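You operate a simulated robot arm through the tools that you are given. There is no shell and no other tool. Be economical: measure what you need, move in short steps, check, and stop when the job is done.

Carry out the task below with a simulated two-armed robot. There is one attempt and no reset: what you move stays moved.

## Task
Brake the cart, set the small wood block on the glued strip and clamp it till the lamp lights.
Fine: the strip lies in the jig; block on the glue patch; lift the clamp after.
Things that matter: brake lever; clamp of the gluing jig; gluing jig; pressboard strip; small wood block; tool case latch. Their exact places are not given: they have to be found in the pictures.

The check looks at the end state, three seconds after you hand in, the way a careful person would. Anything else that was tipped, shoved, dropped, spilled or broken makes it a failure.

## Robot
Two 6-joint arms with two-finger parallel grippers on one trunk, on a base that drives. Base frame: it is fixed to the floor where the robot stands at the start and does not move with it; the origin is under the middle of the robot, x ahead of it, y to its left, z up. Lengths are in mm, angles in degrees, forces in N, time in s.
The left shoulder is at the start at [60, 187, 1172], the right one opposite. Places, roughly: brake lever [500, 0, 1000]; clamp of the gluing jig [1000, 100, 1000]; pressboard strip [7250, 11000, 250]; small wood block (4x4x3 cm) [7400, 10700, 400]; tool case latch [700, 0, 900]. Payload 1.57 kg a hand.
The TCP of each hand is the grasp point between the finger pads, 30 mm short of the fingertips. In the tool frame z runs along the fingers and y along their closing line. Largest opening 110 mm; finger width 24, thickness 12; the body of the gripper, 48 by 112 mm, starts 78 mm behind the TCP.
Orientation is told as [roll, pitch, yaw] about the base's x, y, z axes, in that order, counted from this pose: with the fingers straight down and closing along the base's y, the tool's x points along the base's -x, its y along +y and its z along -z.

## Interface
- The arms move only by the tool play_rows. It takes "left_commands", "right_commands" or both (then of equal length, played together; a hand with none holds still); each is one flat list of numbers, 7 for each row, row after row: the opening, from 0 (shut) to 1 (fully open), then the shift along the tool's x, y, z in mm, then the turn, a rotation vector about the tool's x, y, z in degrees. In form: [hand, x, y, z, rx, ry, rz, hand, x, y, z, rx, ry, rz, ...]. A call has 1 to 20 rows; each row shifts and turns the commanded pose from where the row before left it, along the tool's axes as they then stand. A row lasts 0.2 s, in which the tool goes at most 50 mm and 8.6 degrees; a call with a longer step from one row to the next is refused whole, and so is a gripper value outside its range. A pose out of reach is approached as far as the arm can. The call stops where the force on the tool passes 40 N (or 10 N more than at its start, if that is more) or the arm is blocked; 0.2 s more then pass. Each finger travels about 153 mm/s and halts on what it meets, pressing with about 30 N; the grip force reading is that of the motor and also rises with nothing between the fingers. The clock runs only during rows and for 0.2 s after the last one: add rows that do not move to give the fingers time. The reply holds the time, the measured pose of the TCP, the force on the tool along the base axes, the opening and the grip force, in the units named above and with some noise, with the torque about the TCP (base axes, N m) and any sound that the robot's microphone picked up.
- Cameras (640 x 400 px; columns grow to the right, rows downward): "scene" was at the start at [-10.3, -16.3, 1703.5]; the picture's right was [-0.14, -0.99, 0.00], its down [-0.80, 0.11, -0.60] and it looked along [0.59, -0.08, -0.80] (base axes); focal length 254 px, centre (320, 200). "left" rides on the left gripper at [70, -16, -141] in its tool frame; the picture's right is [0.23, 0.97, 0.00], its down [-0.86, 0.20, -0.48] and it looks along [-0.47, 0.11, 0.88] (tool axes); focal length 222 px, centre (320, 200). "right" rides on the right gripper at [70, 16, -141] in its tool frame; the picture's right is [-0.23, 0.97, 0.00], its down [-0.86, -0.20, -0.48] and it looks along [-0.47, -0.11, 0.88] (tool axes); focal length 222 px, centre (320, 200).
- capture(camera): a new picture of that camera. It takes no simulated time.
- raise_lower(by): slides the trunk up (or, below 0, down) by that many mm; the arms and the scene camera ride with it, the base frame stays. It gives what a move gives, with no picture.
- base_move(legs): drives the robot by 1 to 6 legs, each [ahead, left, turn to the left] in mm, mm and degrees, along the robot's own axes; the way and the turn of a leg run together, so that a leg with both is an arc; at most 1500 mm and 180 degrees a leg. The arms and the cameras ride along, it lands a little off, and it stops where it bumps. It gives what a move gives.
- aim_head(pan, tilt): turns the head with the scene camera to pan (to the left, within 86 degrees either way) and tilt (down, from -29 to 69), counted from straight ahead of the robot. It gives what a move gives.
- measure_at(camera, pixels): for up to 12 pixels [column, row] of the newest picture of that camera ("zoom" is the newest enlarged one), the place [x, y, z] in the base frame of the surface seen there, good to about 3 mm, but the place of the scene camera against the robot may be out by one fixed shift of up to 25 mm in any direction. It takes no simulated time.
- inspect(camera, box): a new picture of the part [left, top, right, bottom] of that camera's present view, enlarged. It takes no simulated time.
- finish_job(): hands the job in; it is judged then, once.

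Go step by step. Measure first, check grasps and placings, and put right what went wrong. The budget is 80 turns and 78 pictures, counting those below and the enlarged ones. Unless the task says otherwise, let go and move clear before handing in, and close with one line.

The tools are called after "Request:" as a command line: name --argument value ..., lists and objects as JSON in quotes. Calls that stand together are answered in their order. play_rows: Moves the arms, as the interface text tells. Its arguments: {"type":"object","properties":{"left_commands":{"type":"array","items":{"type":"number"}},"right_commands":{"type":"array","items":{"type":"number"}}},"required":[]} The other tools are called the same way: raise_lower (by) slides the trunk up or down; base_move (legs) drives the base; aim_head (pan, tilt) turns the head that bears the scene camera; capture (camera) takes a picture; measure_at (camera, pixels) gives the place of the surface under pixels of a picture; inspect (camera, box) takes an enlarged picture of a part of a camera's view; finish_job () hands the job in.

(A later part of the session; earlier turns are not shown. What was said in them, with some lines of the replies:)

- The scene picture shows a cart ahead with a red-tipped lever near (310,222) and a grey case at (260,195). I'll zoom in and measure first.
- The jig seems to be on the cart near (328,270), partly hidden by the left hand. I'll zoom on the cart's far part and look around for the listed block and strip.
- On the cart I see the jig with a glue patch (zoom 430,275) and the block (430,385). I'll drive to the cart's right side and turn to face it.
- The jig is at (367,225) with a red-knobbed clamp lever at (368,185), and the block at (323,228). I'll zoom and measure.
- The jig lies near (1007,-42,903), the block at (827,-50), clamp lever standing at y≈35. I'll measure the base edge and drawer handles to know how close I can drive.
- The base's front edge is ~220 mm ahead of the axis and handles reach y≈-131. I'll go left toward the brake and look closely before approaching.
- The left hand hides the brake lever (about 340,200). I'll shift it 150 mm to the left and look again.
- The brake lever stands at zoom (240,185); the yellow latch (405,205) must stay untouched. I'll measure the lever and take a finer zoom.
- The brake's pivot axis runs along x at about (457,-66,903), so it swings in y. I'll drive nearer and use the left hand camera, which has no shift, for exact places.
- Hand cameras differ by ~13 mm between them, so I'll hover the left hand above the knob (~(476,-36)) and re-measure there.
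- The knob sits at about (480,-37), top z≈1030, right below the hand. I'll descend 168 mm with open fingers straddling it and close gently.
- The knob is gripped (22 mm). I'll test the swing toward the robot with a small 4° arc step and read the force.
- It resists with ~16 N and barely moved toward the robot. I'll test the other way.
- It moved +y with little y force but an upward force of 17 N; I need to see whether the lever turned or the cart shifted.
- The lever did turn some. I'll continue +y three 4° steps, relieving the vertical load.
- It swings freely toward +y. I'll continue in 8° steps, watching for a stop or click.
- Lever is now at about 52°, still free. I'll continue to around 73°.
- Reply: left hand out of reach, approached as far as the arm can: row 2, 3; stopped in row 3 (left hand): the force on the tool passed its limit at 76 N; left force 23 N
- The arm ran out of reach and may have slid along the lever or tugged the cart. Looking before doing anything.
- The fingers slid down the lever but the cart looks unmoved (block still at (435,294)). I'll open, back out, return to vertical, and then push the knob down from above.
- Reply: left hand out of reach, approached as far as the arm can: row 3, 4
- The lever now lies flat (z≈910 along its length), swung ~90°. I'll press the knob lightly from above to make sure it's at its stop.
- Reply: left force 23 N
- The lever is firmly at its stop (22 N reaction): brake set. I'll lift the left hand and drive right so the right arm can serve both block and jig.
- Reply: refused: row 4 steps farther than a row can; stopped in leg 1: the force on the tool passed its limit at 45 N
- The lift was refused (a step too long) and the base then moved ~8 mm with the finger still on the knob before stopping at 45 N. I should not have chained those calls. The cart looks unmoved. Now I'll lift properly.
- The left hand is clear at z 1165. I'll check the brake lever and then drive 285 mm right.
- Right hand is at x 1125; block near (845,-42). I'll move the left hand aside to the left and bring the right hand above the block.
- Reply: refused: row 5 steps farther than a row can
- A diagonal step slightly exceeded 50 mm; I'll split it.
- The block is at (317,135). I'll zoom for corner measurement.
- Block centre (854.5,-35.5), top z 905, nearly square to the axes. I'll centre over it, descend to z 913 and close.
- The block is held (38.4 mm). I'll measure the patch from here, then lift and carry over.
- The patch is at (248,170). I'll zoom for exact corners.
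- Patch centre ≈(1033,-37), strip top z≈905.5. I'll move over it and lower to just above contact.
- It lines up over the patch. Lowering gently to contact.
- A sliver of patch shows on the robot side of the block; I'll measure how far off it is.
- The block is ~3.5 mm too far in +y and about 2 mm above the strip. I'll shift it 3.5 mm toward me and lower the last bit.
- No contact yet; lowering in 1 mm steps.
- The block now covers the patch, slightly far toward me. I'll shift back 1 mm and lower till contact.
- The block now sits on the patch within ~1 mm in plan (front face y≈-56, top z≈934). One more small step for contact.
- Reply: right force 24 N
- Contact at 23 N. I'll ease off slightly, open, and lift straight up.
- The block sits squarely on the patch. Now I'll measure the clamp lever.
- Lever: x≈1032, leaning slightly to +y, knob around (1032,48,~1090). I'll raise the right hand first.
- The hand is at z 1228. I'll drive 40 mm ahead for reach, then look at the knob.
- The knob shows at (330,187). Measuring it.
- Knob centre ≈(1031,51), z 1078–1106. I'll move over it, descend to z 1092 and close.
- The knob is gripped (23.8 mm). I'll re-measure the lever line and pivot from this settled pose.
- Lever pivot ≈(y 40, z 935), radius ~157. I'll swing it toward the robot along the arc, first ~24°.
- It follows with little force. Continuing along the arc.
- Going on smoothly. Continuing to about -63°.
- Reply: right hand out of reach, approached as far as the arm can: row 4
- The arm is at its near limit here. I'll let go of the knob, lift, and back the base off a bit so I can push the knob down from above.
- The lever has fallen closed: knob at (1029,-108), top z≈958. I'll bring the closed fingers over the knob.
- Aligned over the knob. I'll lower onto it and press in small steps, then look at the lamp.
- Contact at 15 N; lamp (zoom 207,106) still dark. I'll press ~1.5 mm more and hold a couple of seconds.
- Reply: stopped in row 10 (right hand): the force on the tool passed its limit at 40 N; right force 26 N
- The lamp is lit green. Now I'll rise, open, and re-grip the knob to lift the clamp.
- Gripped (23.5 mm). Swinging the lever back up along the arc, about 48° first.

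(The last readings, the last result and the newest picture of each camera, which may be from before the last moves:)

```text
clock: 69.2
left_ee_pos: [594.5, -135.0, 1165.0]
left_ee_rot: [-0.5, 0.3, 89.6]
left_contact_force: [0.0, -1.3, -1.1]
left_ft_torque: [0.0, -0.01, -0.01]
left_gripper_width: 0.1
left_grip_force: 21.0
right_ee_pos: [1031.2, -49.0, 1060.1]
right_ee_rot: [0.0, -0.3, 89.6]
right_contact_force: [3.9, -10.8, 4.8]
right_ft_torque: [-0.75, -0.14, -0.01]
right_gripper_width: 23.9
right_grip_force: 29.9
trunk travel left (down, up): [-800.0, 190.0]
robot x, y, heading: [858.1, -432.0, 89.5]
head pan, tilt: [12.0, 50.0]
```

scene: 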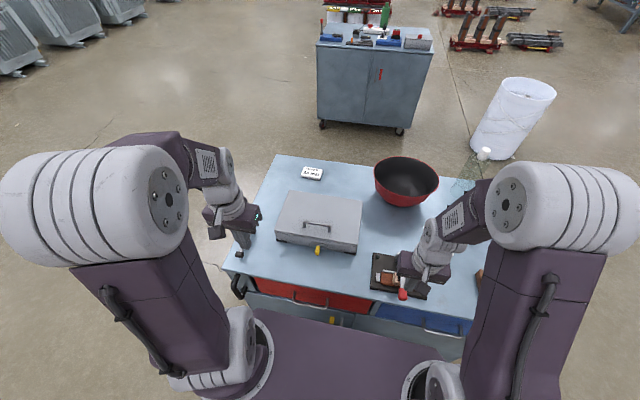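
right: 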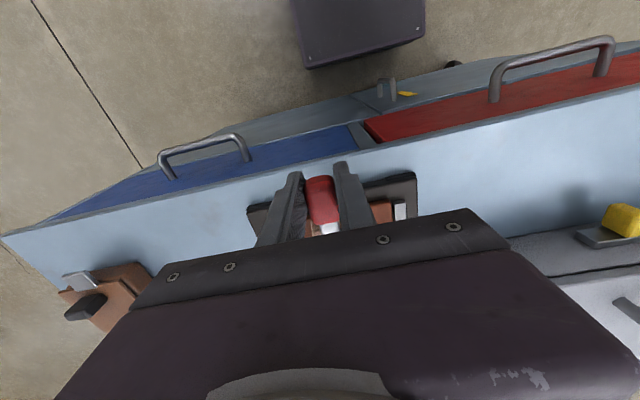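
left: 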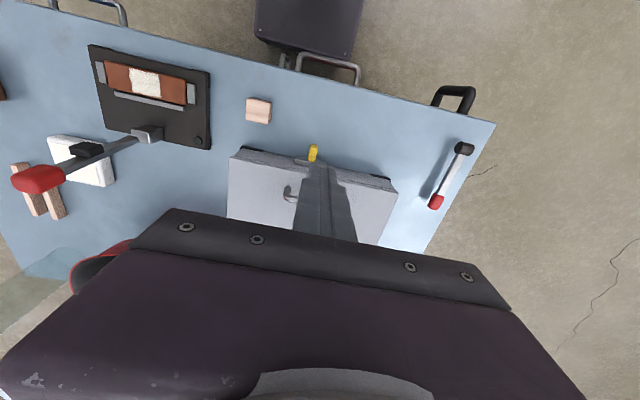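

Moving well. Completing the arc to slightly past vertical (start lean).

Request:
play_rows --right_commands '[0, -18.4, 0, -10.6, 0, 0, 0, 0, -19.5, 0, -8.5, 0, 0, 0, 0, -20.6, 0, -5.7, 0, 0, 0, 0, -21.2, 0, -2.8, 0, 0, 0, 0, -21.3, 0, 0.2, 0, 0, 0, 0, 0, 0, 0, 0, 0, 0]'

Request:
capture --camera "right"

```text
clock: 70.6
left_ee_pos: [593.6, -132.0, 1165.2]
left_ee_rot: [-0.5, 0.4, 89.6]
left_contact_force: [-0.3, -0.7, -0.3]
left_ft_torque: [-0.02, 0.04, 0.01]
left_gripper_width: 0.0
left_grip_force: 21.1
right_ee_pos: [1031.7, 57.4, 1087.9]
right_ee_rot: [0.0, -0.2, 89.7]
right_contact_force: [4.0, -3.2, 3.3]
right_ft_torque: [-0.62, -0.15, 0.0]
right_gripper_width: 23.7
right_grip_force: 30.3
trunk travel left (down, up): [-800.0, 190.0]
robot x, y, heading: [856.2, -430.3, 89.6]
head pan, tilt: [12.0, 50.0]
```

```text
12 pictures are left
```

right: 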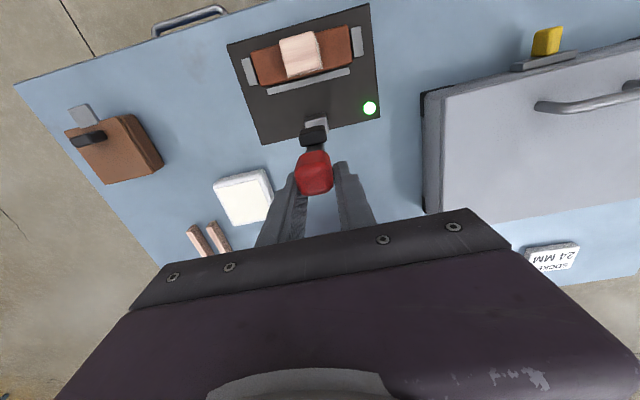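

The lamp is lit and the block in place; the lever looks a little less leaned back than before. I'll push 8 mm further to its rest stop.

Request:
play_rows --right_commands '[0, -5, 0, 0, 0, 0, 0, 0, -4, 0, 0, 0, 0, 0, 0, 0, 0, 0, 0, 0, 0]'

Request:
measure_at --camera "right" --pixels '[[313, 178], [313, 165], [315, 150], [314, 136], [316, 123], [299, 55]]'

```text
clock: 71.4
left_ee_pos: [593.5, -132.9, 1164.6]
left_ee_rot: [-0.4, 0.4, 89.5]
left_contact_force: [0.3, 0.3, 0.1]
left_ft_torque: [0.0, -0.03, -0.02]
left_gripper_width: 0.0
left_grip_force: 21.2
right_ee_pos: [1032.3, 65.4, 1087.3]
right_ee_rot: [0.1, 0.0, 89.6]
right_contact_force: [3.2, -6.3, -5.4]
right_ft_torque: [-0.8, -0.05, 0.04]
right_gripper_width: 23.7
right_grip_force: 30.0
trunk travel left (down, up): [-800.0, 190.0]
robot x, y, heading: [861.3, -430.4, 89.8]
head pan, tilt: [12.0, 50.0]
```

```text
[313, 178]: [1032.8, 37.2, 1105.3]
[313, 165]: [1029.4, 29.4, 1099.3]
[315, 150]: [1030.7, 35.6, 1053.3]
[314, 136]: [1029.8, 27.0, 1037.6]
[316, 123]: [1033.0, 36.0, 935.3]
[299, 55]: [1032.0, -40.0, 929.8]
```

The knob was ~15 mm short of its original lean before this push; I'll push 10 mm more.

Request:
play_rows --right_commands '[0, -5, 0, 0.5, 0, 0, 0, 0, -5, 0, 0.5, 0, 0, 0, 0, 0, 0, 0, 0, 0, 0]'

Request:
capture --camera "right"

```text
clock: 72.2
left_ee_pos: [592.5, -132.9, 1166.4]
left_ee_rot: [-0.5, 0.4, 89.7]
left_contact_force: [-0.5, -0.1, 0.5]
left_ft_torque: [-0.02, -0.03, 0.03]
left_gripper_width: 0.0
left_grip_force: 21.5
right_ee_pos: [1032.0, 72.7, 1086.8]
right_ee_rot: [0.0, -0.2, 89.6]
right_contact_force: [4.1, -12.5, -5.7]
right_ft_torque: [-0.61, -0.16, 0.05]
right_gripper_width: 23.9
right_grip_force: 30.0
trunk travel left (down, up): [-800.0, 190.0]
robot x, y, heading: [860.2, -430.5, 89.5]
head pan, tilt: [12.0, 50.0]
```

```text
11 pictures are left
```

right: 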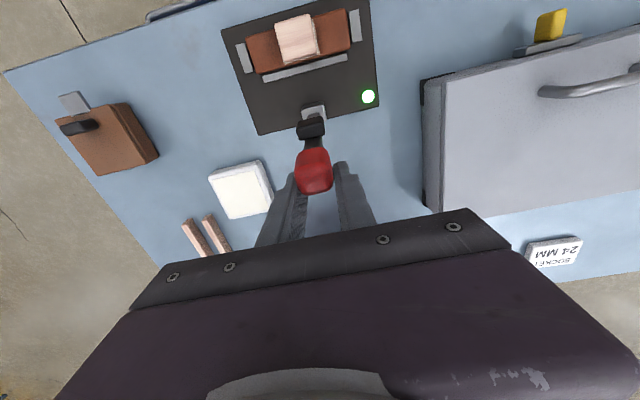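

The force rose to 12 N in y: at the stop. I'll release and lift clear, then check the lever stays.

Request:
play_rows --right_commands '[0.2, 0, 0, 0, 0, 0, 0, 0.4, 0, 0, 0, 0, 0, 0, 0.6, 0, 0, 0, 0, 0, 0, 0.6, 0, 0, -20, 0, 0, 0, 0.6, 0, 0, -45, 0, 0, 0, 0.6, 0, 0, -45, 0, 0, 0, 0.6, 0, 0, -30, 0, 0, 0, 0.6, 0, 0, 0, 0, 0, 0, 0.6, 0, 0, 0, 0, 0, 0, 0.6, 0, 0, 0, 0, 0, 0]'

Request:
capture --camera "right"

```text
clock: 74.4
left_ee_pos: [592.7, -132.7, 1164.7]
left_ee_rot: [-0.5, 0.6, 89.6]
left_contact_force: [0.2, -0.3, 0.5]
left_ft_torque: [0.0, -0.01, 0.0]
left_gripper_width: 0.4
left_grip_force: 21.0
right_ee_pos: [1029.4, 73.7, 1227.6]
right_ee_rot: [0.0, -0.1, 89.6]
right_contact_force: [0.3, -0.5, 0.2]
right_ft_torque: [-0.03, -0.02, -0.01]
right_gripper_width: 66.2
right_grip_force: 0.1
trunk travel left (down, up): [-800.0, 190.0]
robot x, y, heading: [863.4, -432.7, 89.8]
head pan, tilt: [12.0, 50.0]
```

```text
10 pictures are left
```

right: 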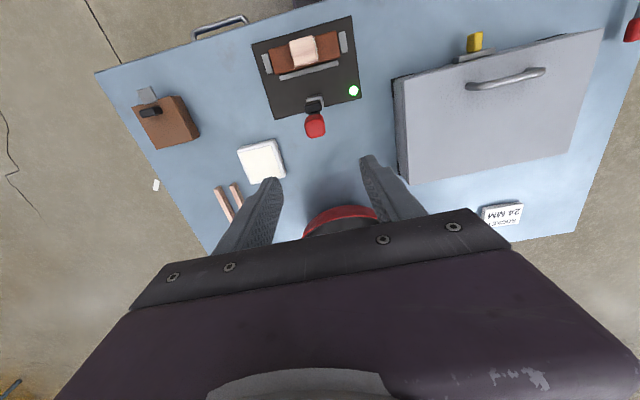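

Request:
measure_at --camera "right" --pixels '[[315, 130], [315, 122], [314, 105], [303, 52], [315, 97]]'

Request:
inspect --camera "right" --box '[240, 10, 400, 150]'

```text
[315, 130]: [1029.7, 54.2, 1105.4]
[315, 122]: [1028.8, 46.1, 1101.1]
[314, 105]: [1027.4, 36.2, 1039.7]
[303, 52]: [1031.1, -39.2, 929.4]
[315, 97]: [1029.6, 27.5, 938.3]
```

```text
2.86 times, centred on (320, 80) of right
```

zoom: 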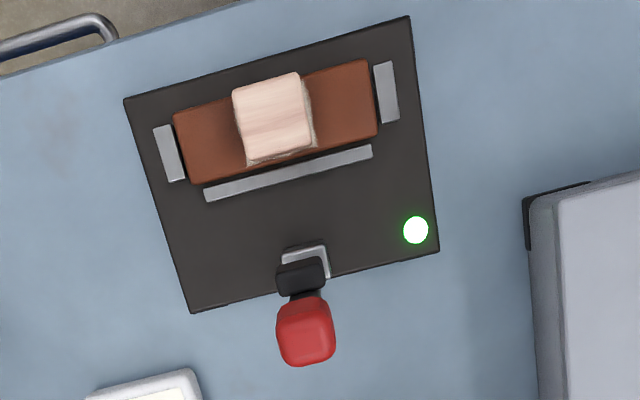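

The lever is back at its open rest (knob y≈51), the block is on the patch and the lamp is lit. I'll back off and check the whole cart.

Request:
base_move --legs '[[-300, 0, 0]]'

Request:
capture --camera "scene"

Request:
inspect --camera "scene" --box '[200, 120, 500, 320]'

```text
clock: 76.5
left_ee_pos: [590.4, -429.1, 1164.5]
left_ee_rot: [-0.5, 0.5, 89.8]
left_contact_force: [-0.3, -0.6, -0.2]
left_ft_torque: [0.04, -0.03, -0.04]
left_gripper_width: 0.0
left_grip_force: 21.3
right_ee_pos: [1028.2, -223.4, 1224.6]
right_ee_rot: [0.0, -0.1, 89.6]
right_contact_force: [-0.6, -0.1, -0.3]
right_ft_torque: [-0.05, 0.01, -0.03]
right_gripper_width: 66.2
right_grip_force: 0.0
trunk travel left (down, up): [-800.0, 190.0]
robot x, y, heading: [853.4, -731.3, 89.8]
head pan, tilt: [12.0, 50.0]
```

```text
8 pictures are left
```

scene: 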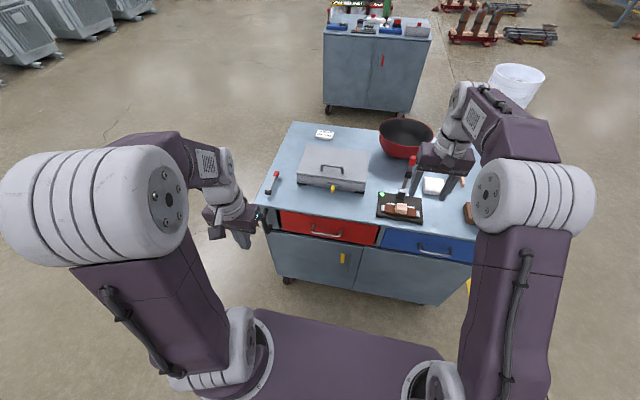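

```text
2.00 times, centred on (350, 220) of scene
```

zoom: 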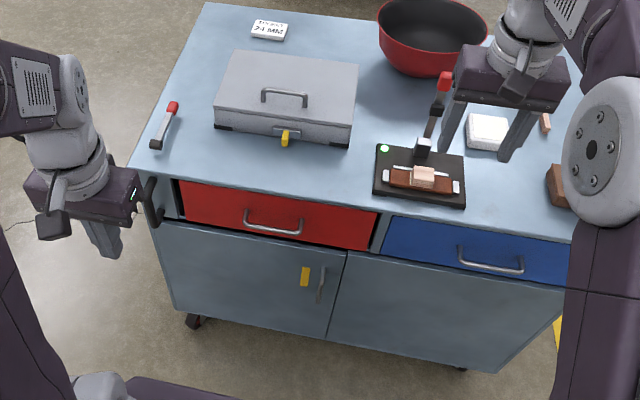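

The brake lever lies down (zoom 165,125), block on the strip, lamp green, clamp up. A quick check of the brake lever's height before handing in.

Request:
measure_at --camera "zoom" --pixels '[[172, 106], [165, 122], [158, 140], [445, 85], [424, 172]]'

```text
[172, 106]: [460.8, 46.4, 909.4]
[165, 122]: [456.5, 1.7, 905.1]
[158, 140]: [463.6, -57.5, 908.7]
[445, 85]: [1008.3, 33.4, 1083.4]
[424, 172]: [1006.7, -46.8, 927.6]
```

The brake lever lies flat at z≈907 and the clamp knob stands up at z 1083. Everything is in its end state, so I'm handing in.

Request:
finish_job

```text
The job is handed in.
```

The cart is braked, the block sits on the glue patch of the strip in the jig, and I pressed the clamp until the lamp lit green, then lifted it back up. At one point the base moved about 8 mm while a finger was still on the brake knob; nothing looked shifted in the pictures after that.
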